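You operate a simulated robot arm through the tools that you are given. There is no shell and no other tool. Be economical: measure what you need, move in short steps, check, and stop when the job is done.

You run a simulated two-armed robot. Do the job below in one go: nothing can be reset, and whatever is moved stays where it is left.

## Task
Stop the belts and set the guide rod to the medium mark.
Fine: free its lock lever first and lock it again; the belts stay stopped.

The check looks at the end state, three seconds after you hand in, the way a careful person would. Anything else that was tipped, shoved, dropped, spilled or broken makes it a failure.

## Robot
Two 7-joint arms with two-finger parallel grippers on one trunk, on a base that drives. Base frame: it is fixed to the floor where the robot stands at the start and does not move with it; the origin is under the middle of the robot, x ahead of it, y to its left, z up; the surface under the hand at the start is at about z = 0.882. Readings come in m, rad, newtons and seconds.
The left shoulder is at the start at [0.02, 0.113, 1.272], the right one opposite. With the tool pointing down near the work surface each hand reaches from about 0.2 to 0.6 m from the robot's upright axis, wherever it stands, measured 20 degrees to its own side. Places, roughly: guide lock lever [0.9, 0.7, 1]; guide rod [0.8, 0.5, 0.9]; isolator switch [0.4, 0.1, 0.8]; outfeed stop button [0.5, 0, 0.9]. Payload 1.57 kg a hand.
The tool frame of a hand sits at the grasp point between the pads (the TCP): z along the fingers, y along the line on which they close. The tips reach 0.03 m beyond it. The gripper opens to 0.08 m. The fingers are 0.017 m wide and 0.012 m thick; the gripper's body (0.04 by 0.082 m) begins 0.08 m behind the TCP.
Orientation is that of the tool frame in the base frame, as [roll, pitch, yaw] about the fixed x, y, z axes, in that order (R = Rz(yaw) Ry(pitch) Rx(roll)). With the fingers straight down and closing along the base's y, the tool's x points along the base's -x, its y along +y and its z along -z.

## Interface
- The arms move only by the tool servo_tool. It takes "left_deltas", "right_deltas" or both (then of equal length, played together; a hand with none holds still); each is a list of rows, each an object of numbers (a shift or turn left out is 0, a gripper value left out holds the last): "dx", "dy", "dz": the shift along the base's x, y, z in m; "ax", "ay", "az": the turn, a rotation vector about the base's x, y, z in rad. In form: [{"dx": .., "dy": .., "dz": .., "ax": .., "ay": .., "az": ..}, ...]. A call has 1 to 20 rows; each row shifts and turns the commanded pose from where the row before left it. "left_gripper" and "right_gripper" are, for a hand that has rows, the closure, from 0 (fully open) to 1 (shut), set as the call begins (left out, the last holds). A row lasts 0.2 s, in which the tool goes at most 0.05 m and 0.15 rad; a call with a longer step from one row to the next is refused whole, and so is a gripper value outside its range. Where a pose cannot be reached the arm comes as near as it can. A force on the tool above 40 N (or 10 N above the force at the start of the call, whichever is more), or a blocked arm, ends the call early, and 0.2 s more pass. The fingers move at their own pace (about 0.045 m/s each) and stop on an object; they squeeze with about 39 N. The grip force told is the motor's: it shows also when the fingers shut on nothing. Time passes only in rows, and 0.2 s behind the last, so rows that do not move let the fingers close. The reply holds the time, the measured pose of the TCP, the force on the tool along the base axes, the opening and the grip force, in the units named above and with some noise, with the torque about the TCP (base axes, N m) and any sound that the robot's microphone picked up.
- Cameras (640 x 400 px; columns grow to the right, rows downward): "scene" is now at [0.0892, 0.0182, 1.3832]; the picture's right is [0.24, -0.97, 0.00], its down [-0.68, -0.17, -0.71] and it looks along [0.69, 0.17, -0.71] (base axes); focal length 242 px, centre (320, 200). "left" rides on the left gripper at [0.072, 0.007, -0.122] in its tool frame; the picture's right is [-0.09, 1.00, 0.00], its down [-0.84, -0.08, -0.54] and it looks along [-0.54, -0.05, 0.84] (tool axes); focal length 238 px, centre (320, 200). "right" rides on the right gripper at [0.072, -0.007, -0.122] in its tool frame; the picture's right is [0.09, 1.00, 0.00], its down [-0.84, 0.08, -0.54] and it looks along [-0.54, 0.05, 0.84] (tool axes); focal length 238 px, centre (320, 200). There is no depth. A picture from a camera that has moved, and an enlarged one, comes with that camera's place and axes in the base frame and with its lens.
- capture(camera): a new picture of that camera. It takes no simulated time.
- slide_trunk(by): slides the trunk up (or, below 0, down) by that many m; the arms and the scene camera ride with it, the base frame stays. It gives what a move gives, with no picture.
- steer(legs): drives the robot by 1 to 6 legs, each [ahead, left, turn to the left] in m, m and rad, along the robot's own axes; the way and the turn of a leg run together, so that a leg with both is an arc; at most 1.5 m and 3.142 rad a leg. The arms and the cameras ride along, it lands a little off, and it stops where it bumps. It gives what a move gives.
- turn_head(pan, tilt): turns the head with the scene camera to pan (to the left, within 1.396 rad either way) and tilt (down, from -0.506 to 1.204), counted from straight ahead of the robot. It gives what a move gives.
- zoom(camera, box): a new picture of the part [left, top, right, bottom] of that camera's present view, enlarged. It takes no simulated time.
- sign_off(): hands the job in; it is judged then, once.

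Go step by step. Nothing tells you exact positions but the pictures and the camera data: compare them with the known pose of the tool, close in by small moves and look again before you grip or let go. The budget is 120 turns and 88 pictures, counting those below and the enlarged ones. Unless the task says otherwise, let go and move clear before handing in, and close with one line.

The tools are called as name(argument=value, ...) on one line, values as JSON. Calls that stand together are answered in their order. servo_tool: Moves the arms, as the interface text tells. Its arguments: {"type":"object","properties":{"left_deltas":{"type":"array","items":{"type":"object","properties":{"dx":{"type":"number"},"dy":{"type":"number"},"dz":{"type":"number"},"ax":{"type":"number"},"ay":{"type":"number"},"az":{"type":"number"}}}},"left_gripper":{"type":"number"},"right_deltas":{"type":"array","items":{"type":"object","properties":{"dx":{"type":"number"},"dy":{"type":"number"},"dz":{"type":"number"},"ax":{"type":"number"},"ay":{"type":"number"},"az":{"type":"number"}}}},"right_gripper":{"type":"number"}},"required":[]} The other tools are called the same way: slide_trunk (by) slides the trunk up or down; steer (legs) drives the base; turn_head (pan, tilt) turns the head that bears the scene camera; capture (camera) takes a picture; zoom (camera, box) takes an enlarged picture of a part of a camera's view; sign_off () hands the job in.

At the start:

```text
clock: 0.0
left_eef_pos: [0.3912, 0.3937, 1.1871]
left_tool_rot: [3.141, 0.0, 3.141]
left_contact_force: [0.1, -0.5, 0.0]
left_ft_torque: [0.02, 0.0, -0.02]
left_opening: 0.08
left_grasp_force: 0.2
right_eef_pos: [0.4608, -0.0487, 1.1593]
right_tool_rot: [-3.141, 0.0, -3.141]
right_contact_force: [-0.4, -0.2, 0.3]
right_ft_torque: [-0.02, 0.0, 0.01]
right_opening: 0.08
right_grasp_force: 0.1
trunk travel left (down, up): [-0.325, 0.245]
robot x, y, heading: [-0.0035, -0.0009, 0.002]
head pan, tilt: [0.244, 0.784]
```

scene: 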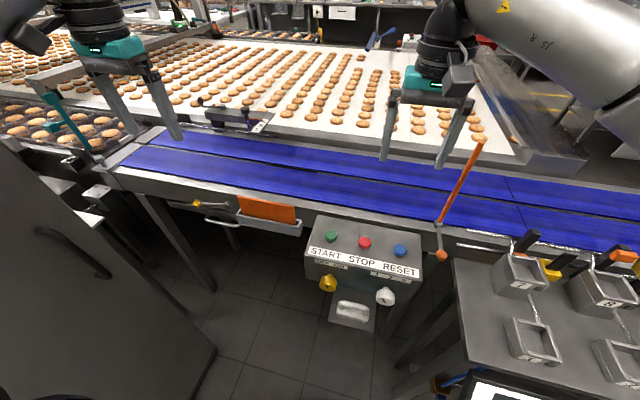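
right: 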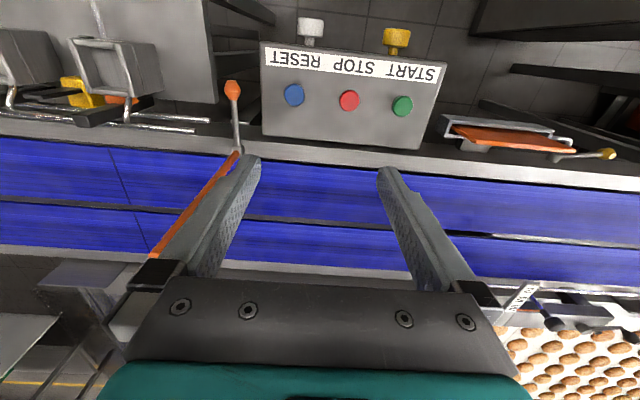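
left: 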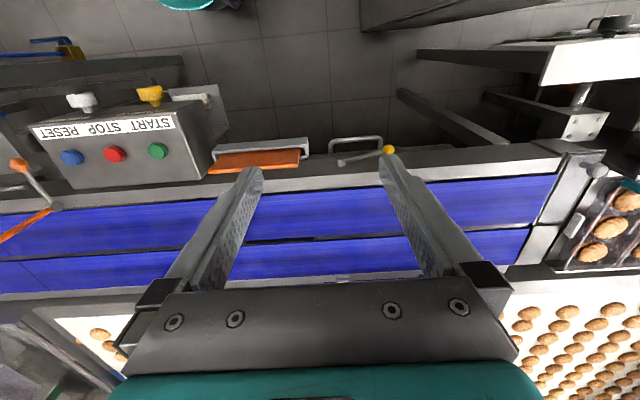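

I see the control box with START/STOP/RESET, and a dark guide bracket with a label beyond the blue belts. I'll zoom on both.

zoom(camera="scene", box=[160, 70, 320, 170])

zoom(camera="scene", box=[270, 200, 470, 325])

```text
4.00 times, centred on (240, 120) of scene
camera zoom: at [0.0892, 0.0182, 1.3832], right [0.24, -0.97, 0.0], down [-0.68, -0.17, -0.71], along [0.69, 0.17, -0.71], focal length 970 px, centre (640, 520)
```

zoom: 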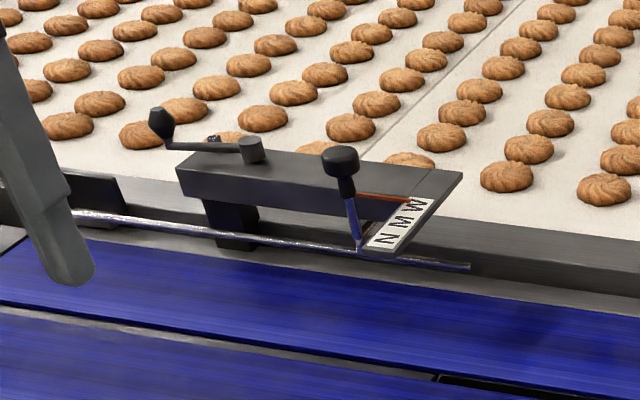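

```text
3.20 times, centred on (370, 262) of scene
camera zoom: at [0.0892, 0.0182, 1.3832], right [0.24, -0.97, 0.0], down [-0.68, -0.17, -0.71], along [0.69, 0.17, -0.71], focal length 776 px, centre (160, 0)
```

zoom: 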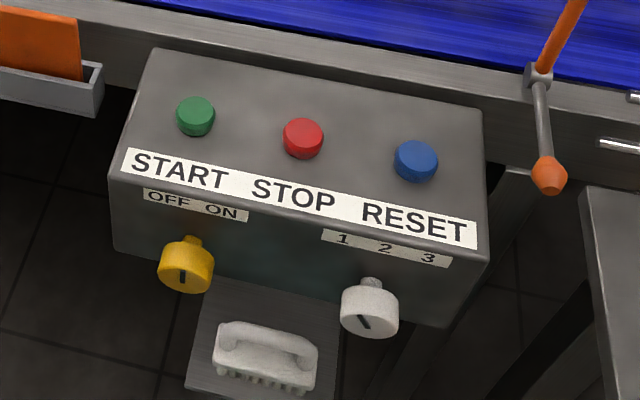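

The STOP button triangulates to about [0.453, -0.005, 0.89]. The guide has an N/M/W scale and a separate lock lever. I'll close the right hand and come above STOP.

servo_tool(right_deltas=[{"dx": -0.004, "dy": 0.022}, {"dx": -0.004, "dy": 0.022}, {"dz": -0.04}, {"dz": -0.04}, {"dz": -0.04}, {"dz": -0.04}, {"dz": -0.035}, {}], right_gripper=1)

capture(camera="right")

capture(camera="scene")

```text
clock: 1.8
left_eef_pos: [0.3909, 0.3928, 1.187]
left_tool_rot: [3.141, 0.0, 3.141]
left_contact_force: [0.2, 0.0, 0.5]
left_ft_torque: [0.01, -0.02, -0.02]
left_opening: 0.0803
left_grasp_force: 0.2
right_eef_pos: [0.4521, -0.003, 0.9622]
right_tool_rot: [-3.141, 0.001, -3.14]
right_contact_force: [0.2, 0.2, -0.6]
right_ft_torque: [-0.02, 0.02, 0.03]
right_opening: 0.0
right_grasp_force: 22.1
trunk travel left (down, up): [-0.325, 0.245]
robot x, y, heading: [0.0013, -0.0019, -0.003]
head pan, tilt: [0.244, 0.784]
```

```text
82 pictures are left
camera right: at [0.3801, -0.0096, 1.0841], right [-0.09, 1.0, 0.0], down [0.84, 0.08, 0.54], along [0.54, 0.05, -0.84], focal length 238 px, centre (320, 200)
```

right: 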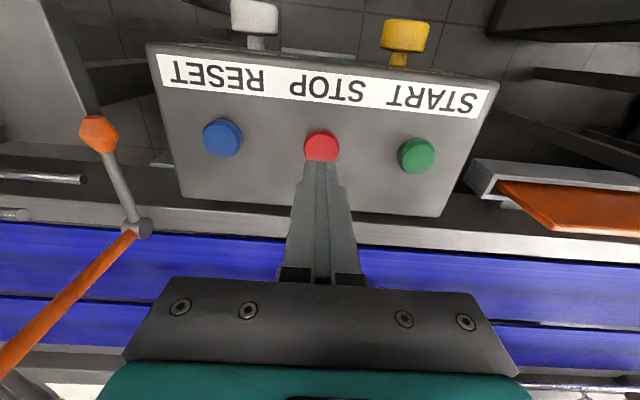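

```text
81 pictures are left
camera scene: at [0.0891, 0.0183, 1.3832], right [0.24, -0.97, 0.0], down [-0.68, -0.17, -0.71], along [0.69, 0.17, -0.71], focal length 242 px, centre (320, 200)
```

scene: 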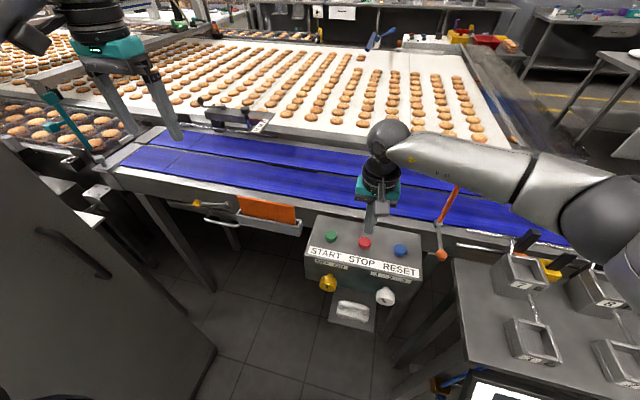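

The fingertips sit right over STOP. I'll press in small steps.

servo_tool(right_deltas=[{"dz": -0.02}, {"dz": -0.015}, {"dz": -0.005}, {"dz": -0.004}, {"dz": -0.004}])

```text
clock: 3.0
left_eef_pos: [0.3917, 0.394, 1.1877]
left_tool_rot: [3.141, 0.001, -3.14]
left_contact_force: [-0.4, 0.4, 0.1]
left_ft_torque: [-0.01, -0.02, 0.02]
left_opening: 0.0802
left_grasp_force: 0.0
right_eef_pos: [0.4522, -0.005, 0.9167]
right_tool_rot: [-3.142, 0.001, 3.141]
right_contact_force: [0.5, -0.4, 2.7]
right_ft_torque: [0.0, 0.01, -0.01]
right_opening: 0.0
right_grasp_force: 21.2
trunk travel left (down, up): [-0.325, 0.245]
robot x, y, heading: [-0.003, 0.0031, -0.002]
head pan, tilt: [0.244, 0.784]
heard: click
```

A click came with light force, so STOP was likely pressed. I'll lift and compare pictures to see if the belts have stopped.

servo_tool(right_deltas=[{"dz": 0.03}, {"dz": 0.04}, {"dz": 0.05}, {"dz": 0.05}, {"dz": 0.04}])

capture(camera="scene")

zoom(camera="scene", box=[270, 200, 470, 325])

servo_tool(right_deltas=[{}, {}, {}, {}, {}])

capture(camera="scene")

```text
clock: 4.2
left_eef_pos: [0.3905, 0.3942, 1.1884]
left_tool_rot: [3.14, -0.001, -3.14]
left_contact_force: [0.0, 0.2, -0.1]
left_ft_torque: [0.02, 0.0, -0.01]
left_opening: 0.08
left_grasp_force: 0.2
right_eef_pos: [0.4507, -0.0045, 1.1249]
right_tool_rot: [3.141, 0.0, 3.141]
right_contact_force: [-0.8, 0.9, -0.2]
right_ft_torque: [0.03, 0.0, -0.02]
right_opening: 0.0001
right_grasp_force: 21.2
trunk travel left (down, up): [-0.325, 0.245]
robot x, y, heading: [-0.0017, 0.0031, -0.0]
head pan, tilt: [0.244, 0.784]
```

```text
80 pictures are left
camera scene: at [0.0889, 0.0183, 1.3832], right [0.24, -0.97, 0.0], down [-0.68, -0.17, -0.71], along [0.69, 0.17, -0.71], focal length 242 px, centre (320, 200)
```

scene: 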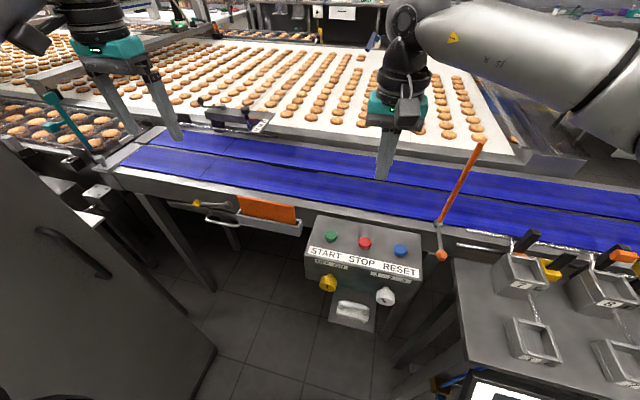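

```text
3.20 times, centred on (370, 262) of scene
camera zoom: at [0.0889, 0.0183, 1.3832], right [0.24, -0.97, 0.0], down [-0.68, -0.17, -0.71], along [0.69, 0.17, -0.71], focal length 776 px, centre (160, 0)
```

zoom: 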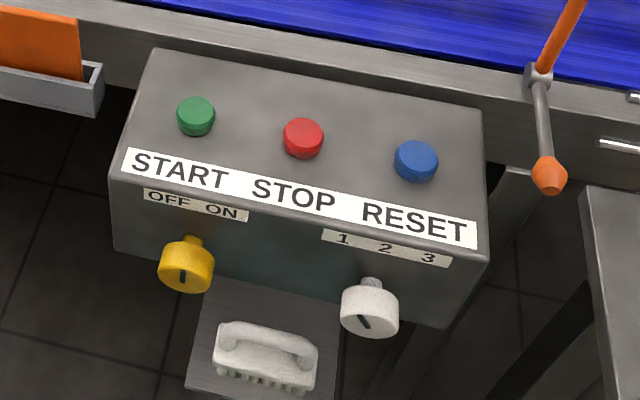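

```text
clock: 5.4
left_eef_pos: [0.3913, 0.3937, 1.1875]
left_tool_rot: [3.141, 0.0, 3.141]
left_contact_force: [0.3, 0.3, -0.3]
left_ft_torque: [-0.02, 0.04, -0.01]
left_opening: 0.0802
left_grasp_force: 0.1
right_eef_pos: [0.4514, -0.0041, 1.1238]
right_tool_rot: [3.141, 0.001, -3.141]
right_contact_force: [-0.2, 0.2, -0.3]
right_ft_torque: [0.0, 0.0, 0.0]
right_opening: 0.0003
right_grasp_force: 21.6
trunk travel left (down, up): [-0.325, 0.245]
robot x, y, heading: [-0.0011, -0.0019, -0.0]
head pan, tilt: [0.244, 0.784]
```

```text
78 pictures are left
camera scene: at [0.0892, 0.0182, 1.3832], right [0.24, -0.97, 0.0], down [-0.68, -0.17, -0.71], along [0.69, 0.17, -0.71], focal length 242 px, centre (320, 200)
```

scene: 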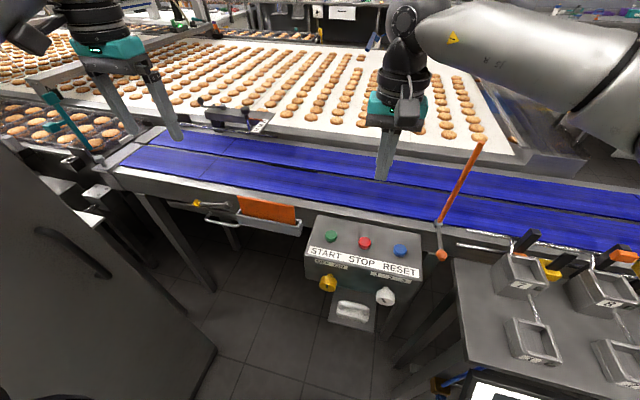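

Belts look identical in the two pictures, so they are stopped. Next I need to drive nearer to the guide, so I'll look at the floor space to the left first.

turn_head(pan=0.7, tilt=1.1)

capture(camera="scene")

turn_head(pan=1.2, tilt=0.7)

capture(camera="scene")

```text
clock: 6.3
left_eef_pos: [0.3917, 0.3936, 1.1888]
left_tool_rot: [3.14, 0.0, -3.138]
left_contact_force: [0.2, 0.3, 0.3]
left_ft_torque: [0.0, -0.01, -0.02]
left_opening: 0.0798
left_grasp_force: 0.0
right_eef_pos: [0.4524, -0.0045, 1.1242]
right_tool_rot: [3.141, -0.001, 3.141]
right_contact_force: [0.1, -0.1, -0.3]
right_ft_torque: [-0.04, -0.03, 0.01]
right_opening: 0.0
right_grasp_force: 21.2
trunk travel left (down, up): [-0.325, 0.245]
robot x, y, heading: [0.0046, -0.0018, 0.001]
head pan, tilt: [0.7, 1.1]
```

```text
77 pictures are left
camera scene: at [0.0586, 0.0391, 1.3601], right [0.64, -0.77, 0.0], down [-0.68, -0.57, -0.45], along [0.35, 0.29, -0.89], focal length 242 px, centre (320, 200)
```

scene: 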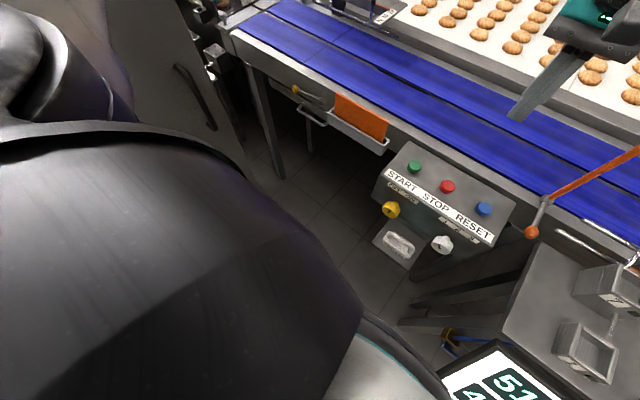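

```text
clock: 7.2
left_eef_pos: [0.3919, 0.3931, 1.1872]
left_tool_rot: [-3.141, 0.0, -3.139]
left_contact_force: [0.5, 0.1, 0.3]
left_ft_torque: [0.01, -0.01, 0.02]
left_opening: 0.0801
left_grasp_force: 0.0
right_eef_pos: [0.4512, -0.0064, 1.1234]
right_tool_rot: [-3.141, 0.0, -3.141]
right_contact_force: [-0.2, -0.5, -0.1]
right_ft_torque: [-0.02, 0.0, -0.01]
right_opening: 0.0
right_grasp_force: 21.5
trunk travel left (down, up): [-0.325, 0.245]
robot x, y, heading: [0.0018, -0.001, 0.002]
head pan, tilt: [1.201, 0.7]
```

```text
76 pictures are left
camera scene: at [0.041, 0.0777, 1.39], right [0.93, -0.36, 0.0], down [-0.23, -0.6, -0.76], along [0.28, 0.71, -0.64], focal length 242 px, centre (320, 200)
```

scene: 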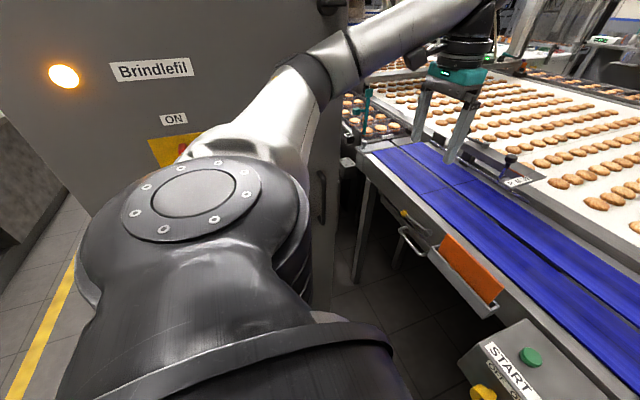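

A tall cabinet stands at my left (corner near [0.3, 0.6]), and the tray with the orange cloth sticks out of the belt frame. I'll look straight down ahead to judge how far forward the base can go.

turn_head(pan=0.2, tilt=1.2)

capture(camera="scene")

capture(camera="left")

```text
clock: 8.5
left_eef_pos: [0.3904, 0.3924, 1.1872]
left_tool_rot: [-3.141, 0.0, 3.141]
left_contact_force: [0.2, 0.2, -0.1]
left_ft_torque: [-0.03, -0.01, 0.02]
left_opening: 0.08
left_grasp_force: 0.1
right_eef_pos: [0.4516, -0.0045, 1.124]
right_tool_rot: [-3.141, 0.0, 3.14]
right_contact_force: [-0.3, 0.2, 0.2]
right_ft_torque: [-0.01, 0.05, -0.01]
right_opening: 0.0
right_grasp_force: 21.1
trunk travel left (down, up): [-0.325, 0.245]
robot x, y, heading: [0.0022, -0.0016, 0.002]
head pan, tilt: [0.201, 1.201]
```

```text
75 pictures are left
camera scene: at [0.065, 0.0097, 1.3541], right [0.2, -0.98, 0.0], down [-0.91, -0.19, -0.36], along [0.36, 0.07, -0.93], focal length 242 px, centre (320, 200)
```

scene: 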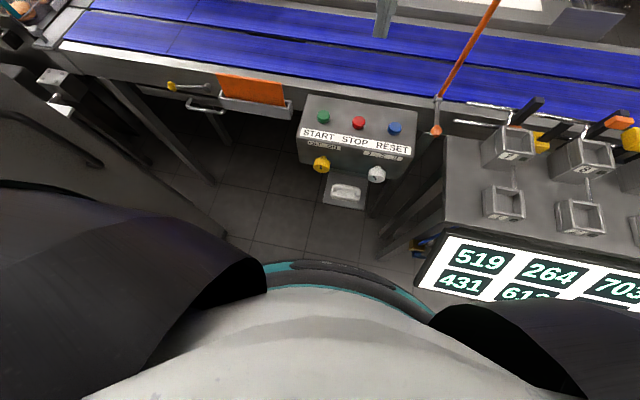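

```text
74 pictures are left
camera left: at [0.32, 0.4003, 1.3098], right [0.09, 1.0, 0.0], down [0.84, -0.08, 0.54], along [0.54, -0.05, -0.84], focal length 238 px, centre (320, 200)
```

left: 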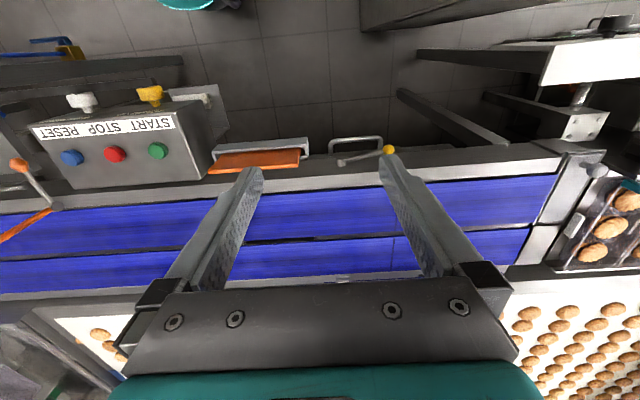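

The base is about 0.2 m in radius. A spot near [0.24, 0.34] clears the box, tray and cabinet corner. I'll turn right so the left elbow points ahead, then shift diagonally.

steer(legs=[[0, 0, -0.5]])

turn_head(pan=1.3, tilt=0.8)

capture(camera="scene")

```text
clock: 10.3
left_eef_pos: [0.5319, 0.1596, 1.1884]
left_tool_rot: [3.141, 0.0, 2.648]
left_contact_force: [0.2, -0.3, 0.0]
left_ft_torque: [0.02, -0.01, -0.01]
left_opening: 0.0804
left_grasp_force: 0.0
right_eef_pos: [0.3948, -0.2195, 1.1247]
right_tool_rot: [3.141, 0.0, 2.645]
right_contact_force: [0.4, -0.3, 0.3]
right_ft_torque: [0.03, 0.01, -0.03]
right_opening: 0.0
right_grasp_force: 21.6
trunk travel left (down, up): [-0.325, 0.245]
robot x, y, heading: [0.0, 0.0017, -0.499]
head pan, tilt: [0.201, 1.201]
```

```text
clock: 11.6
left_eef_pos: [0.5315, 0.1596, 1.1877]
left_tool_rot: [-3.14, 0.001, 2.65]
left_contact_force: [-0.8, -0.2, -1.2]
left_ft_torque: [0.0, -0.02, 0.01]
left_opening: 0.0798
left_grasp_force: 0.2
right_eef_pos: [0.3945, -0.2179, 1.1244]
right_tool_rot: [-3.141, -0.001, 2.646]
right_contact_force: [0.6, 0.0, -0.5]
right_ft_torque: [0.02, -0.05, -0.02]
right_opening: 0.0001
right_grasp_force: 21.1
trunk travel left (down, up): [-0.325, 0.245]
robot x, y, heading: [-0.0, -0.0016, -0.498]
head pan, tilt: [1.3, 0.799]
```

```text
73 pictures are left
camera scene: at [0.065, 0.0518, 1.3818], right [0.72, -0.69, 0.0], down [-0.5, -0.52, -0.7], along [0.48, 0.5, -0.72], focal length 242 px, centre (320, 200)
```

scene: 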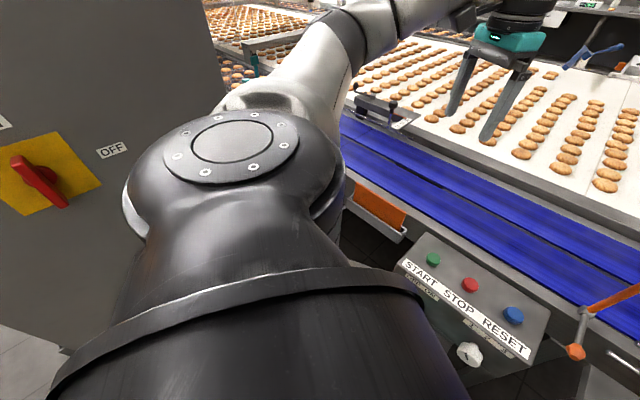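

The arm now points ahead and the cabinet is clear on the left. I'll drive half of the diagonal, then the rest.

steer(legs=[[0.035, 0.2, 0]])

turn_head(pan=0.9, tilt=1.1)

capture(camera="scene")

```text
clock: 13.2
left_eef_pos: [0.6573, 0.3218, 1.1878]
left_tool_rot: [-3.14, 0.0, 2.65]
left_contact_force: [-0.1, 0.2, 0.4]
left_ft_torque: [-0.04, 0.01, -0.01]
left_opening: 0.08
left_grasp_force: 0.0
right_eef_pos: [0.5216, -0.0586, 1.1225]
right_tool_rot: [-3.141, 0.001, 2.65]
right_contact_force: [0.2, -0.6, 0.5]
right_ft_torque: [-0.04, 0.01, 0.05]
right_opening: 0.0
right_grasp_force: 21.6
trunk travel left (down, up): [-0.325, 0.245]
robot x, y, heading: [0.1238, 0.1633, -0.496]
head pan, tilt: [1.3, 0.799]
```

```text
clock: 14.1
left_eef_pos: [0.6565, 0.3205, 1.1877]
left_tool_rot: [-3.141, -0.001, 2.651]
left_contact_force: [-0.5, 0.0, -0.4]
left_ft_torque: [-0.03, 0.01, -0.02]
left_opening: 0.0802
left_grasp_force: 0.1
right_eef_pos: [0.5211, -0.0579, 1.1226]
right_tool_rot: [-3.141, 0.0, 2.65]
right_contact_force: [0.2, -0.4, 0.1]
right_ft_torque: [0.03, 0.0, -0.02]
right_opening: 0.0
right_grasp_force: 21.0
trunk travel left (down, up): [-0.325, 0.245]
robot x, y, heading: [0.1233, 0.1632, -0.492]
head pan, tilt: [0.901, 1.1]
```

```text
72 pictures are left
camera scene: at [0.1923, 0.1778, 1.3601], right [0.4, -0.92, 0.0], down [-0.82, -0.35, -0.45], along [0.42, 0.18, -0.89], focal length 242 px, centre (320, 200)
```

scene: 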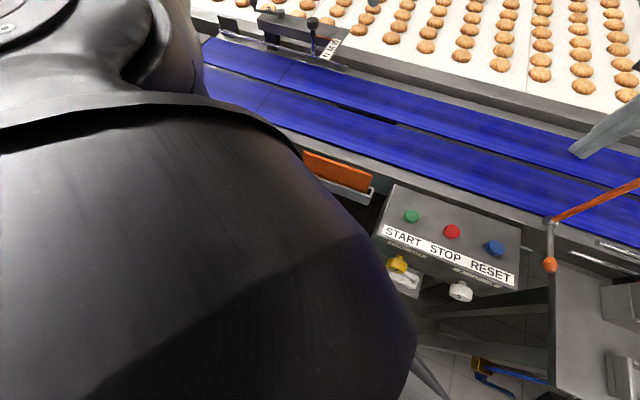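

All clear so far. I'll do the rest of the diagonal and turn part of the way back.

steer(legs=[[0.02, 0.2, 0], [0, 0, 0.35]])

turn_head(pan=0.5, tilt=0.75)

capture(camera="scene")

capture(camera="left")

```text
clock: 16.8
left_eef_pos: [0.7054, 0.6398, 1.1839]
left_tool_rot: [-3.141, -0.009, 2.96]
left_contact_force: [1.2, -0.7, 0.1]
left_ft_torque: [-0.02, 0.02, 0.0]
left_opening: 0.0801
left_grasp_force: 0.1
right_eef_pos: [0.6935, 0.2406, 1.1198]
right_tool_rot: [3.14, -0.007, 2.966]
right_contact_force: [-0.3, 0.1, 0.4]
right_ft_torque: [0.03, 0.0, -0.01]
right_opening: 0.0001
right_grasp_force: 21.6
trunk travel left (down, up): [-0.325, 0.245]
robot x, y, heading: [0.2439, 0.326, -0.177]
head pan, tilt: [0.901, 1.1]
stopped in leg 2: the robot was blocked; the commanded pose is now the measured one
```

```text
clock: 17.7
left_eef_pos: [0.7059, 0.6416, 1.1827]
left_tool_rot: [3.141, -0.01, 2.965]
left_contact_force: [-0.4, 0.1, -0.3]
left_ft_torque: [-0.02, 0.02, -0.03]
left_opening: 0.08
left_grasp_force: 0.1
right_eef_pos: [0.6934, 0.2405, 1.1185]
right_tool_rot: [-3.142, -0.01, 2.97]
right_contact_force: [-0.5, 0.1, 0.5]
right_ft_torque: [-0.02, 0.01, 0.01]
right_opening: 0.0001
right_grasp_force: 21.3
trunk travel left (down, up): [-0.325, 0.245]
robot x, y, heading: [0.2383, 0.3281, -0.172]
head pan, tilt: [0.499, 0.75]
```

```text
71 pictures are left
camera scene: at [0.3417, 0.3469, 1.3848], right [0.32, -0.95, -0.01], down [-0.65, -0.22, -0.72], along [0.69, 0.23, -0.69], focal length 242 px, centre (320, 200)
```

scene: 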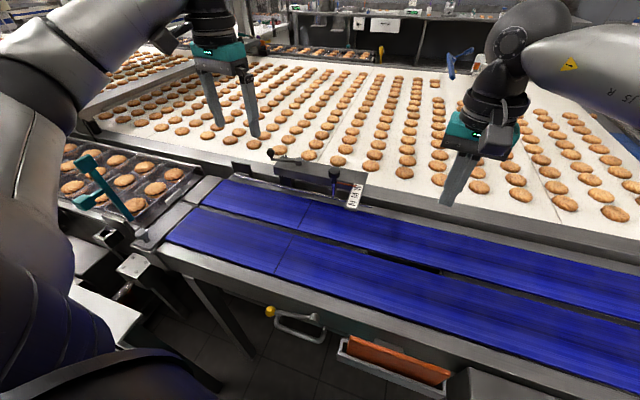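

```text
70 pictures are left
camera left: at [0.6378, 0.6609, 1.3067], right [0.27, 0.96, 0.0], down [0.81, -0.23, 0.53], along [0.51, -0.14, -0.85], focal length 238 px, centre (320, 200)
```

left: 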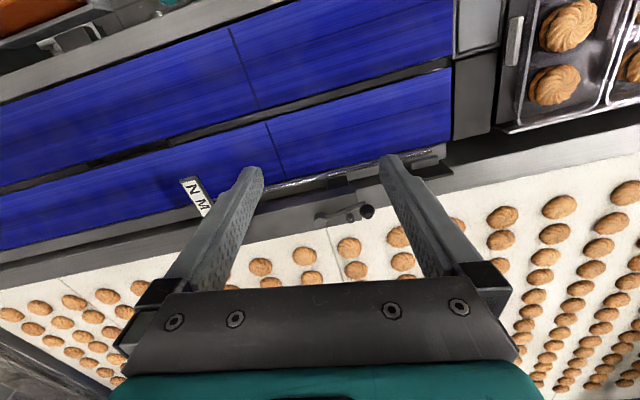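

The turn was blocked near heading -0.17, likely the left shoulder near the cabinet corner. I'll turn back slightly to relieve contact and look.

steer(legs=[[0, 0, -0.06]])

turn_head(pan=1.39, tilt=0.9)

capture(camera="scene")

```text
clock: 18.5
left_eef_pos: [0.7126, 0.6173, 1.1871]
left_tool_rot: [3.141, 0.001, 2.905]
left_contact_force: [-0.5, -0.1, 0.5]
left_ft_torque: [0.01, 0.0, -0.01]
left_opening: 0.0798
left_grasp_force: 0.0
right_eef_pos: [0.6771, 0.2169, 1.1243]
right_tool_rot: [3.141, 0.0, 2.908]
right_contact_force: [-0.8, 0.8, -0.2]
right_ft_torque: [0.02, 0.0, 0.02]
right_opening: 0.0
right_grasp_force: 21.2
trunk travel left (down, up): [-0.325, 0.245]
robot x, y, heading: [0.2414, 0.3241, -0.239]
head pan, tilt: [0.499, 0.75]
```

```text
clock: 19.7
left_eef_pos: [0.7124, 0.6175, 1.1867]
left_tool_rot: [-3.14, 0.0, 2.904]
left_contact_force: [-0.3, 0.0, 0.0]
left_ft_torque: [0.0, 0.02, 0.03]
left_opening: 0.08
left_grasp_force: 0.0
right_eef_pos: [0.678, 0.2168, 1.123]
right_tool_rot: [-3.141, -0.001, 2.907]
right_contact_force: [-0.9, 0.4, -0.4]
right_ft_torque: [-0.03, -0.03, 0.01]
right_opening: 0.0
right_grasp_force: 21.4
trunk travel left (down, up): [-0.325, 0.245]
robot x, y, heading: [0.2421, 0.325, -0.235]
head pan, tilt: [1.389, 0.901]
```

```text
69 pictures are left
camera scene: at [0.2806, 0.3914, 1.3739], right [0.91, -0.4, 0.0], down [-0.32, -0.72, -0.62], along [0.25, 0.57, -0.78], focal length 242 px, centre (320, 200)
```

scene: 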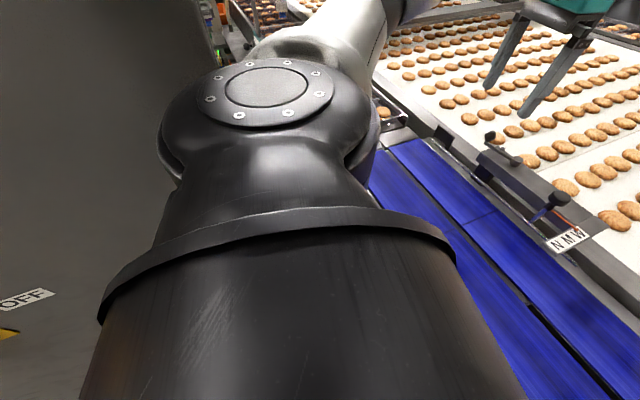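

Contact is relieved. Now I'll get a close look at the guide from the head and left camera.

turn_head(pan=0.6, tilt=0.6)

zoom(camera="scene", box=[220, 160, 420, 285])

zoom(camera="left", box=[160, 120, 400, 270])

```text
clock: 20.8
left_eef_pos: [0.7122, 0.6172, 1.1879]
left_tool_rot: [-3.141, -0.001, 2.904]
left_contact_force: [0.7, -0.1, -0.3]
left_ft_torque: [0.02, -0.01, -0.02]
left_opening: 0.0801
left_grasp_force: 0.0
right_eef_pos: [0.6763, 0.217, 1.1227]
right_tool_rot: [-3.14, 0.001, 2.907]
right_contact_force: [0.7, 0.4, 0.1]
right_ft_torque: [-0.03, -0.01, 0.02]
right_opening: 0.0
right_grasp_force: 21.3
trunk travel left (down, up): [-0.325, 0.245]
robot x, y, heading: [0.24, 0.3302, -0.238]
head pan, tilt: [0.6, 0.6]
```

```text
3.20 times, centred on (320, 222) of scene
camera zoom: at [0.3326, 0.3542, 1.3987], right [0.36, -0.93, 0.0], down [-0.53, -0.2, -0.82], along [0.77, 0.3, -0.57], focal length 776 px, centre (320, 128)
```

zoom: 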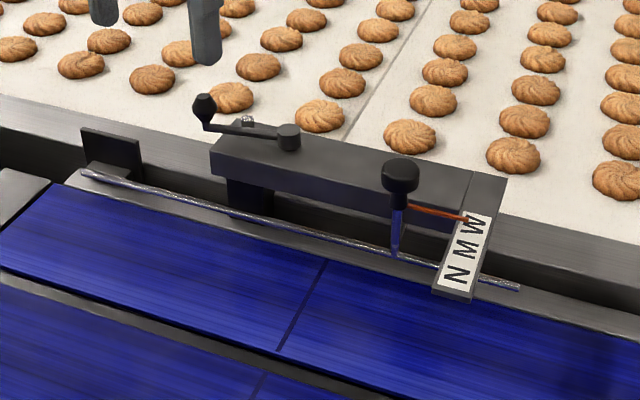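

```text
2.67 times, centred on (280, 195) of left
camera zoom: at [0.6447, 0.6404, 1.31], right [0.32, 0.95, 0.0], down [0.8, -0.27, 0.54], along [0.51, -0.18, -0.84], focal length 636 px, centre (427, 213)
```

zoom: 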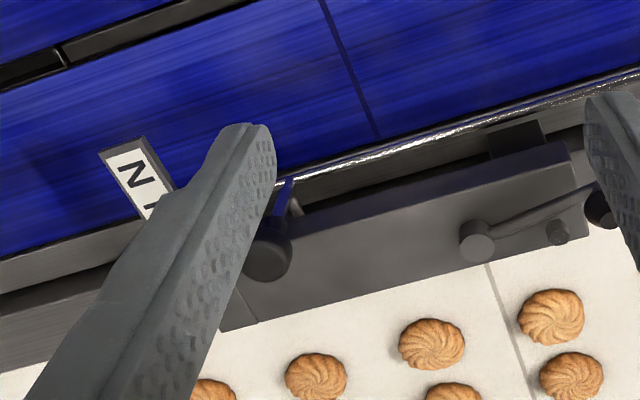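

The guide is clear now: the knob is at about [0.826, 0.477, 1.005], with its red pointer at W and M about 3 cm nearer to me. The lock lever pivots at [0.864, 0.592] and its ball is at [0.873, 0.68, 0.993]. I'll bring the left hand above the ball, tilted forward.

servo_tool(left_deltas=[{"ay": -0.1, "az": 0.06, "dx": 0.018, "dy": 0.008, "dz": -0.01}, {"ay": -0.1, "az": 0.06, "dx": 0.018, "dy": 0.008, "dz": -0.01}, {"ay": -0.1, "az": 0.06, "dx": 0.018, "dy": 0.008, "dz": -0.01}, {"ay": -0.1, "az": 0.056, "dx": 0.018, "dy": 0.008, "dz": -0.01}, {"dx": 0.018, "dy": 0.008, "dz": -0.01}, {"dx": 0.018, "dy": 0.008, "dz": -0.01}, {"dx": 0.018, "dy": 0.008, "dz": -0.01}, {"dx": 0.018, "dy": 0.007, "dz": -0.01}])

capture(camera="left")

zoom(camera="scene", box=[220, 135, 420, 260])

```text
clock: 22.6
left_eef_pos: [0.857, 0.6811, 1.1064]
left_tool_rot: [3.093, 0.396, 3.132]
left_contact_force: [0.7, 0.3, 0.1]
left_ft_torque: [0.02, 0.03, 0.01]
left_opening: 0.0799
left_grasp_force: 0.0
right_eef_pos: [0.678, 0.2166, 1.1235]
right_tool_rot: [-3.142, 0.001, 2.907]
right_contact_force: [-0.1, -0.2, 0.4]
right_ft_torque: [0.02, 0.02, 0.03]
right_opening: 0.0
right_grasp_force: 21.1
trunk travel left (down, up): [-0.325, 0.245]
robot x, y, heading: [0.2398, 0.3246, -0.231]
head pan, tilt: [0.6, 0.6]
```

```text
66 pictures are left
camera left: at [0.7444, 0.6825, 1.192], right [0.07, 0.99, 0.08], down [0.56, -0.11, 0.82], along [0.82, -0.01, -0.57], focal length 238 px, centre (320, 200)
```

left: 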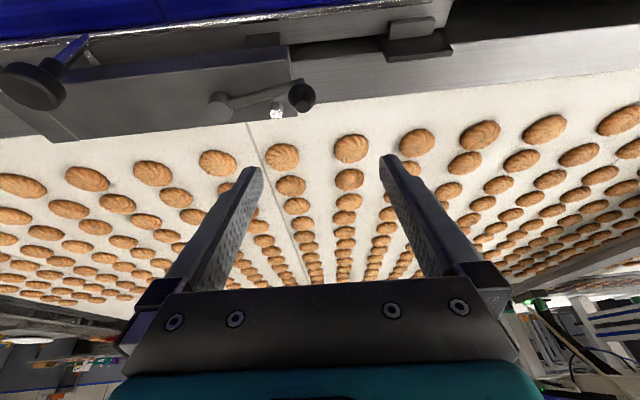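

```text
3.20 times, centred on (320, 198) of scene
camera zoom: at [0.3331, 0.3539, 1.3987], right [0.36, -0.93, 0.0], down [-0.53, -0.2, -0.82], along [0.77, 0.3, -0.57], focal length 776 px, centre (320, 208)
```

zoom: 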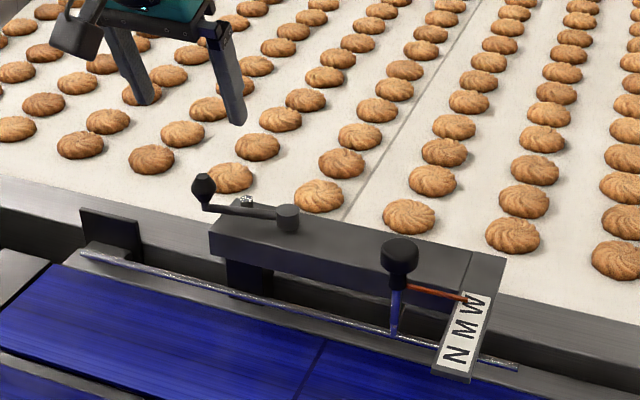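

The ball is confirmed near [0.867, 0.675, 0.993]. I'll descend to straddle it.

servo_tool(left_deltas=[{"dx": 0.003, "dy": -0.003, "dz": -0.03}, {"dx": 0.002, "dy": -0.002, "dz": -0.03}, {"dz": -0.02}, {"dz": -0.008}, {}])

capture(camera="left")

zoom(camera="scene", box=[220, 135, 420, 260])

```text
clock: 23.8
left_eef_pos: [0.8592, 0.6731, 1.0205]
left_tool_rot: [3.095, 0.402, 3.137]
left_contact_force: [-1.2, 0.3, 8.7]
left_ft_torque: [-0.38, -0.01, -0.04]
left_opening: 0.0793
left_grasp_force: 0.2
right_eef_pos: [0.6767, 0.2162, 1.125]
right_tool_rot: [-3.141, 0.001, 2.907]
right_contact_force: [0.4, 0.9, -0.5]
right_ft_torque: [0.02, 0.0, 0.01]
right_opening: 0.0001
right_grasp_force: 21.5
trunk travel left (down, up): [-0.325, 0.245]
robot x, y, heading: [0.2413, 0.3257, -0.235]
head pan, tilt: [0.6, 0.6]
```

```text
64 pictures are left
camera left: at [0.7467, 0.6753, 1.1045], right [0.07, 0.99, 0.08], down [0.56, -0.11, 0.82], along [0.83, -0.02, -0.56], focal length 238 px, centre (320, 200)
```

left: 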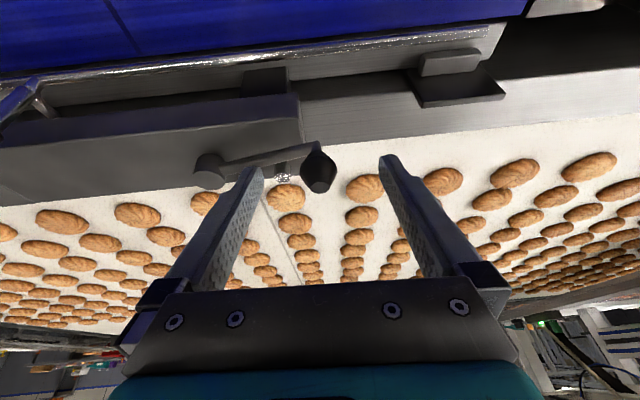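

```text
3.20 times, centred on (320, 198) of scene
camera zoom: at [0.3315, 0.3537, 1.3989], right [0.36, -0.93, 0.0], down [-0.53, -0.2, -0.83], along [0.77, 0.3, -0.56], focal length 776 px, centre (320, 208)
```

zoom: 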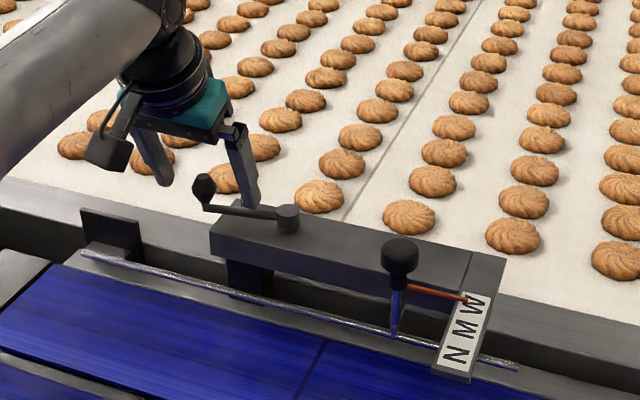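

A finger touched the lever arm lightly, so its top is near z = 0.99. I'll rise, close the fingers, and hook the ball from its far side instead, since the cookies are well below at z = 0.91.

servo_tool(left_deltas=[{"dz": 0.03}, {"dz": 0.02}])

servo_tool(left_deltas=[{"dx": 0.01}, {"dx": 0.012}, {"dx": 0.012}, {}, {}, {}], left_gripper=1)

capture(camera="left")

```text
clock: 24.4
left_eef_pos: [0.8625, 0.6755, 1.07]
left_tool_rot: [3.094, 0.395, 3.134]
left_contact_force: [0.0, -0.3, 0.3]
left_ft_torque: [0.01, 0.01, -0.03]
left_opening: 0.0798
left_grasp_force: 0.1
right_eef_pos: [0.6787, 0.2176, 1.1226]
right_tool_rot: [3.14, 0.0, 2.908]
right_contact_force: [-0.7, -1.1, 0.0]
right_ft_torque: [0.0, 0.02, 0.01]
right_opening: 0.0
right_grasp_force: 21.3
trunk travel left (down, up): [-0.325, 0.245]
robot x, y, heading: [0.2381, 0.3274, -0.235]
head pan, tilt: [0.6, 0.6]
```

```text
clock: 25.8
left_eef_pos: [0.8949, 0.6748, 1.0675]
left_tool_rot: [3.094, 0.396, 3.134]
left_contact_force: [0.1, 0.4, -0.4]
left_ft_torque: [0.02, 0.0, 0.01]
left_opening: 0.0001
left_grasp_force: 21.6
right_eef_pos: [0.678, 0.2166, 1.1236]
right_tool_rot: [-3.141, 0.0, 2.908]
right_contact_force: [-1.0, -0.3, -0.4]
right_ft_torque: [0.0, -0.01, 0.0]
right_opening: 0.0
right_grasp_force: 21.4
trunk travel left (down, up): [-0.325, 0.245]
robot x, y, heading: [0.2394, 0.325, -0.235]
head pan, tilt: [0.6, 0.6]
```

```text
62 pictures are left
camera left: at [0.7822, 0.6764, 1.1536], right [0.07, 0.99, 0.08], down [0.56, -0.11, 0.82], along [0.82, -0.02, -0.57], focal length 238 px, centre (320, 200)
```

left: 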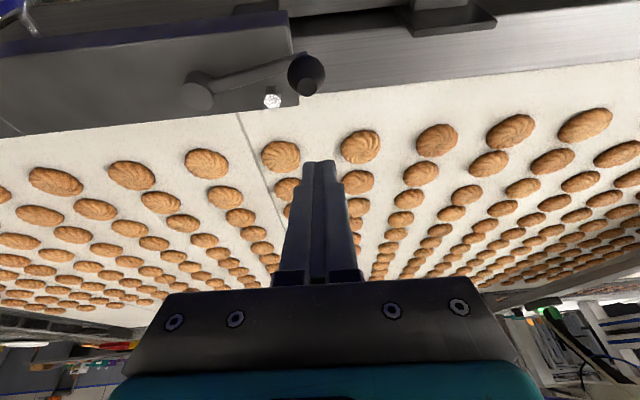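

The closed fingers sit 2 cm beyond the ball. I'll lower them and start pulling towards me gently.

servo_tool(left_deltas=[{"dz": -0.03}, {"dz": -0.03}, {"dx": -0.01}, {"dx": -0.008}, {"dx": -0.008}, {"dx": -0.008}])

zoom(camera="scene", box=[220, 135, 420, 260])

capture(camera="left")

```text
clock: 27.2
left_eef_pos: [0.8639, 0.6735, 1.0096]
left_tool_rot: [3.095, 0.396, 3.132]
left_contact_force: [0.0, -0.4, 0.7]
left_ft_torque: [0.02, -0.01, -0.02]
left_opening: 0.0002
left_grasp_force: 21.4
right_eef_pos: [0.6768, 0.2159, 1.1235]
right_tool_rot: [3.142, -0.001, 2.907]
right_contact_force: [-1.4, 0.1, -0.7]
right_ft_torque: [-0.01, -0.01, -0.02]
right_opening: 0.0002
right_grasp_force: 21.6
trunk travel left (down, up): [-0.325, 0.245]
robot x, y, heading: [0.2443, 0.3269, -0.233]
head pan, tilt: [0.6, 0.6]
```

```text
3.20 times, centred on (320, 198) of scene
camera zoom: at [0.3326, 0.354, 1.3987], right [0.36, -0.93, 0.0], down [-0.53, -0.2, -0.83], along [0.77, 0.3, -0.56], focal length 776 px, centre (320, 208)
```

zoom: 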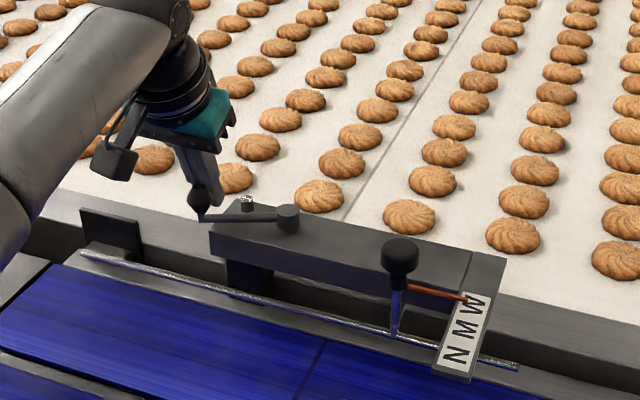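

```text
60 pictures are left
camera left: at [0.7498, 0.6745, 1.0945], right [0.07, 0.99, 0.08], down [0.56, -0.11, 0.82], along [0.82, -0.02, -0.57], focal length 238 px, centre (320, 200)
```

left: 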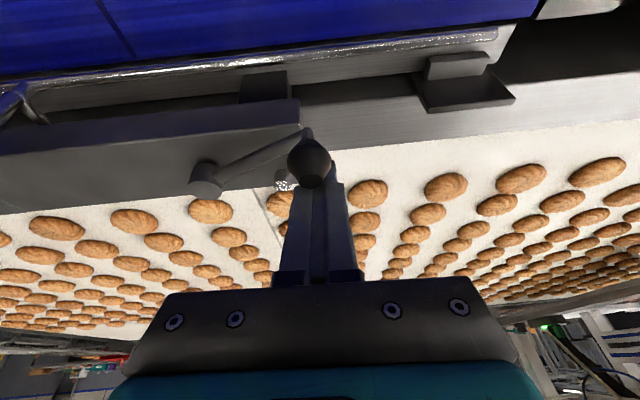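

The lever swings easily towards me, away from its pin. I'll follow its arc further and listen.

servo_tool(left_deltas=[{"dx": -0.0148, "dy": -0.004, "az": 0.12}, {"dx": -0.0139, "dy": -0.0065, "az": 0.14}, {"dx": -0.0126, "dy": -0.0088, "az": 0.14}])

zoom(camera="scene", box=[220, 135, 420, 260])

```text
clock: 28.0
left_eef_pos: [0.8205, 0.6541, 1.0099]
left_tool_rot: [3.093, 0.398, -2.747]
left_contact_force: [0.9, 0.0, 0.7]
left_ft_torque: [-0.04, -0.02, -0.01]
left_opening: 0.0
left_grasp_force: 20.9
right_eef_pos: [0.6781, 0.2171, 1.1224]
right_tool_rot: [3.142, 0.0, 2.909]
right_contact_force: [-0.1, 0.4, -1.0]
right_ft_torque: [0.04, -0.03, -0.01]
right_opening: 0.0
right_grasp_force: 21.0
trunk travel left (down, up): [-0.325, 0.245]
robot x, y, heading: [0.239, 0.325, -0.238]
head pan, tilt: [0.6, 0.6]
```

```text
3.20 times, centred on (320, 198) of scene
camera zoom: at [0.3327, 0.3538, 1.3987], right [0.36, -0.93, 0.0], down [-0.53, -0.2, -0.83], along [0.77, 0.3, -0.56], focal length 776 px, centre (320, 208)
```

zoom: 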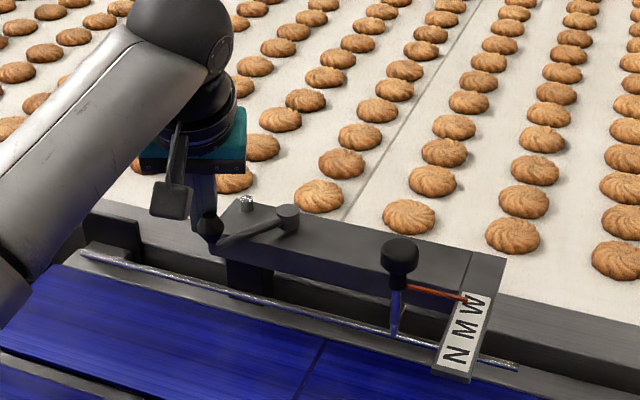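

The lever follows and the belt seam stays put. I'll continue round the arc.

servo_tool(left_deltas=[{"dx": -0.0108, "dy": -0.0108, "az": 0.14}, {"dx": -0.0088, "dy": -0.0126, "az": 0.14}, {"dx": -0.006, "dy": -0.014, "az": 0.14}, {"dx": -0.0025, "dy": -0.015, "az": 0.14}])

zoom(camera="scene", box=[220, 135, 420, 260])

```text
clock: 29.0
left_eef_pos: [0.7917, 0.6182, 1.0092]
left_tool_rot: [3.089, 0.407, -2.169]
left_contact_force: [7.3, 40.1, 0.2]
left_ft_torque: [-0.21, 0.01, 0.32]
left_opening: 0.0
left_grasp_force: 21.4
right_eef_pos: [0.6794, 0.2227, 1.1239]
right_tool_rot: [-3.137, -0.001, 2.908]
right_contact_force: [0.6, 0.6, -0.3]
right_ft_torque: [-0.03, -0.02, 0.0]
right_opening: 0.0
right_grasp_force: 21.5
trunk travel left (down, up): [-0.325, 0.245]
robot x, y, heading: [0.246, 0.3262, -0.232]
head pan, tilt: [0.6, 0.6]
```

```text
3.20 times, centred on (320, 198) of scene
camera zoom: at [0.3335, 0.3608, 1.3985], right [0.36, -0.93, 0.0], down [-0.53, -0.21, -0.82], along [0.77, 0.3, -0.57], focal length 776 px, centre (320, 208)
```

zoom: 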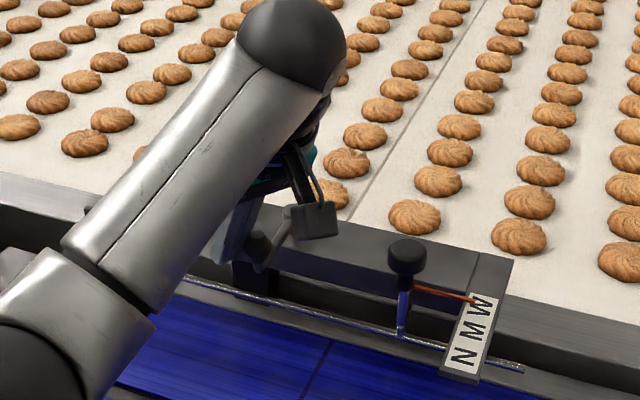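

The lever has reached its end stop, so it's freed. I'll back off, rise, and swing the hand over towards the knob.

servo_tool(left_deltas=[{"dx": -0.002, "dy": 0.012}, {"dy": 0.012}, {"dz": 0.03}, {"dz": 0.04}, {"az": -0.14, "dz": 0.02}, {"az": -0.14}, {"az": -0.14}, {"az": -0.14}, {"az": -0.14}, {"az": -0.14}, {"az": -0.13}])

zoom(camera="scene", box=[220, 135, 420, 260])

capture(camera="left")

```text
clock: 31.4
left_eef_pos: [0.7908, 0.6268, 1.1011]
left_tool_rot: [3.092, 0.398, 3.122]
left_contact_force: [-0.5, 0.4, -0.3]
left_ft_torque: [0.01, -0.02, 0.02]
left_opening: 0.0001
left_grasp_force: 21.4
right_eef_pos: [0.6766, 0.2176, 1.1237]
right_tool_rot: [-3.141, 0.0, 2.906]
right_contact_force: [-0.7, -0.3, -0.3]
right_ft_torque: [0.03, 0.0, 0.0]
right_opening: 0.0
right_grasp_force: 21.7
trunk travel left (down, up): [-0.325, 0.245]
robot x, y, heading: [0.2414, 0.3273, -0.235]
head pan, tilt: [0.6, 0.6]
```

```text
3.20 times, centred on (320, 198) of scene
camera zoom: at [0.3325, 0.3542, 1.3987], right [0.36, -0.93, 0.0], down [-0.53, -0.2, -0.83], along [0.77, 0.3, -0.56], focal length 776 px, centre (320, 208)
```

zoom: 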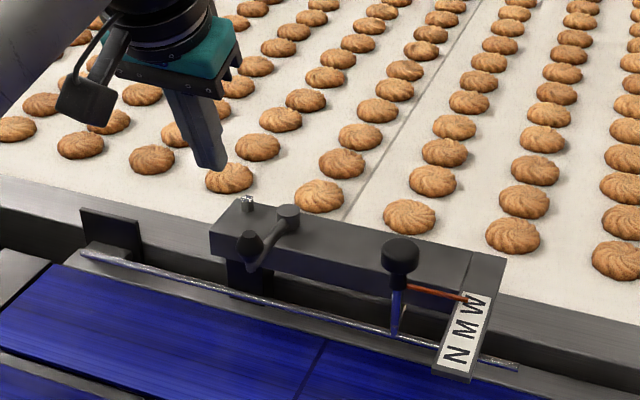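

```text
56 pictures are left
camera left: at [0.6774, 0.6295, 1.1859], right [0.09, 0.99, 0.08], down [0.56, -0.11, 0.82], along [0.82, -0.03, -0.57], focal length 238 px, centre (320, 200)
```

left: 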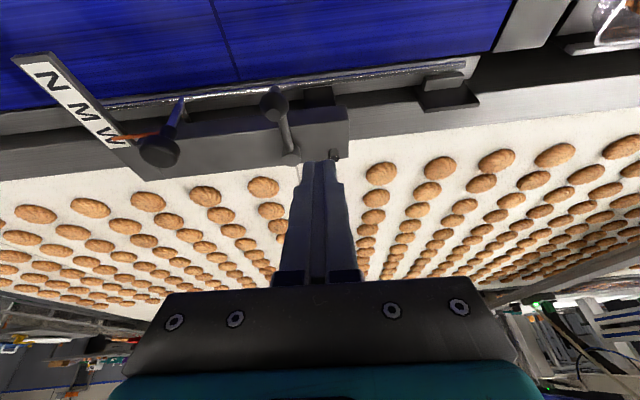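

The lever is fully free, pointing at me. The knob is confirmed at about [0.825, 0.477, 1.005]; I'll move above it and open.

servo_tool(left_deltas=[{"dx": 0.007, "dy": -0.0375}, {"dx": 0.007, "dy": -0.0375}, {"dx": 0.007, "dy": -0.0375}, {"dx": 0.007, "dy": -0.0375}, {"dz": -0.01}, {}], left_gripper=0)

capture(camera="left")

```text
clock: 32.8
left_eef_pos: [0.8158, 0.48, 1.0893]
left_tool_rot: [3.092, 0.397, 3.125]
left_contact_force: [0.2, 0.0, 0.8]
left_ft_torque: [0.01, 0.01, -0.01]
left_opening: 0.0801
left_grasp_force: 0.1
right_eef_pos: [0.6781, 0.2177, 1.1231]
right_tool_rot: [-3.141, -0.002, 2.907]
right_contact_force: [0.9, 0.4, 0.3]
right_ft_torque: [0.01, 0.0, -0.01]
right_opening: 0.0
right_grasp_force: 21.1
trunk travel left (down, up): [-0.325, 0.245]
robot x, y, heading: [0.2378, 0.3247, -0.233]
head pan, tilt: [0.6, 0.6]
```

```text
55 pictures are left
camera left: at [0.7036, 0.4822, 1.1741], right [0.08, 0.99, 0.08], down [0.56, -0.11, 0.82], along [0.82, -0.02, -0.57], focal length 238 px, centre (320, 200)
```

left: 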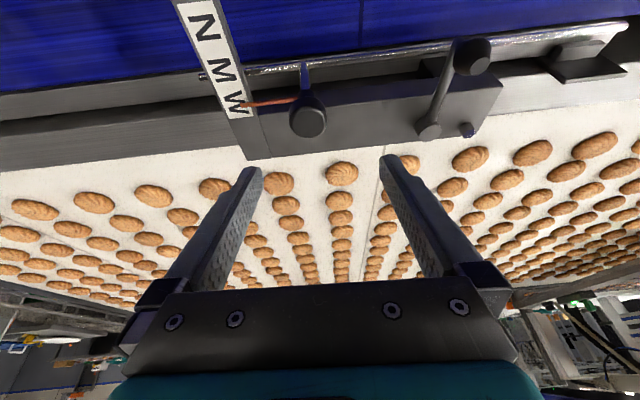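

Knob estimate holds at [0.823, 0.476]. I'll descend and straddle its top half.

servo_tool(left_deltas=[{"dx": 0.002, "dy": -0.003, "dz": -0.03}, {"dx": 0.001, "dz": -0.025}, {"dz": -0.012}, {}])

capture(camera="left")

zoom(camera="scene", box=[260, 150, 420, 250])

```text
clock: 33.8
left_eef_pos: [0.8185, 0.4734, 1.0223]
left_tool_rot: [3.093, 0.395, 3.125]
left_contact_force: [0.2, 1.1, 0.5]
left_ft_torque: [-0.04, 0.02, -0.01]
left_opening: 0.0798
left_grasp_force: 0.1
right_eef_pos: [0.6779, 0.2172, 1.1231]
right_tool_rot: [-3.141, 0.0, 2.907]
right_contact_force: [-0.6, 1.0, -0.4]
right_ft_torque: [0.0, 0.02, 0.0]
right_opening: 0.0003
right_grasp_force: 21.3
trunk travel left (down, up): [-0.325, 0.245]
robot x, y, heading: [0.2422, 0.3261, -0.231]
head pan, tilt: [0.6, 0.6]
```

```text
54 pictures are left
camera left: at [0.7061, 0.4773, 1.1079], right [0.08, 0.99, 0.08], down [0.56, -0.11, 0.82], along [0.82, -0.02, -0.57], focal length 238 px, centre (320, 200)
```

left: 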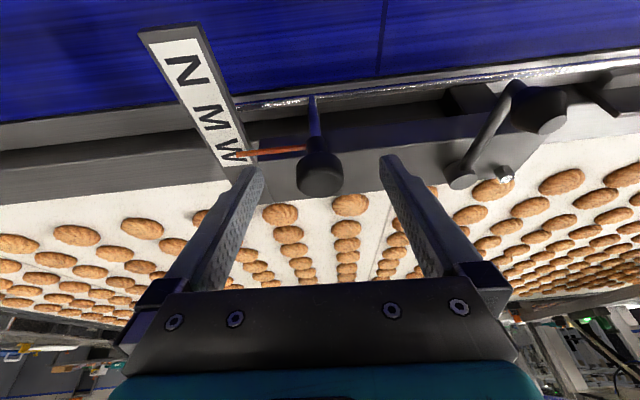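

```text
4.00 times, centred on (340, 200) of scene
camera zoom: at [0.3326, 0.3541, 1.3987], right [0.36, -0.93, 0.0], down [-0.53, -0.2, -0.83], along [0.77, 0.3, -0.56], focal length 970 px, centre (240, 200)
```

zoom: 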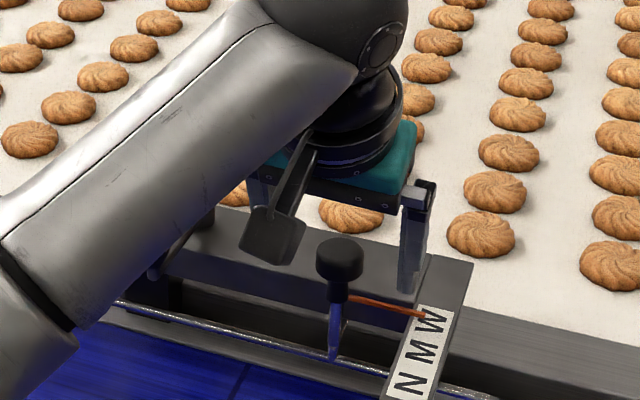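

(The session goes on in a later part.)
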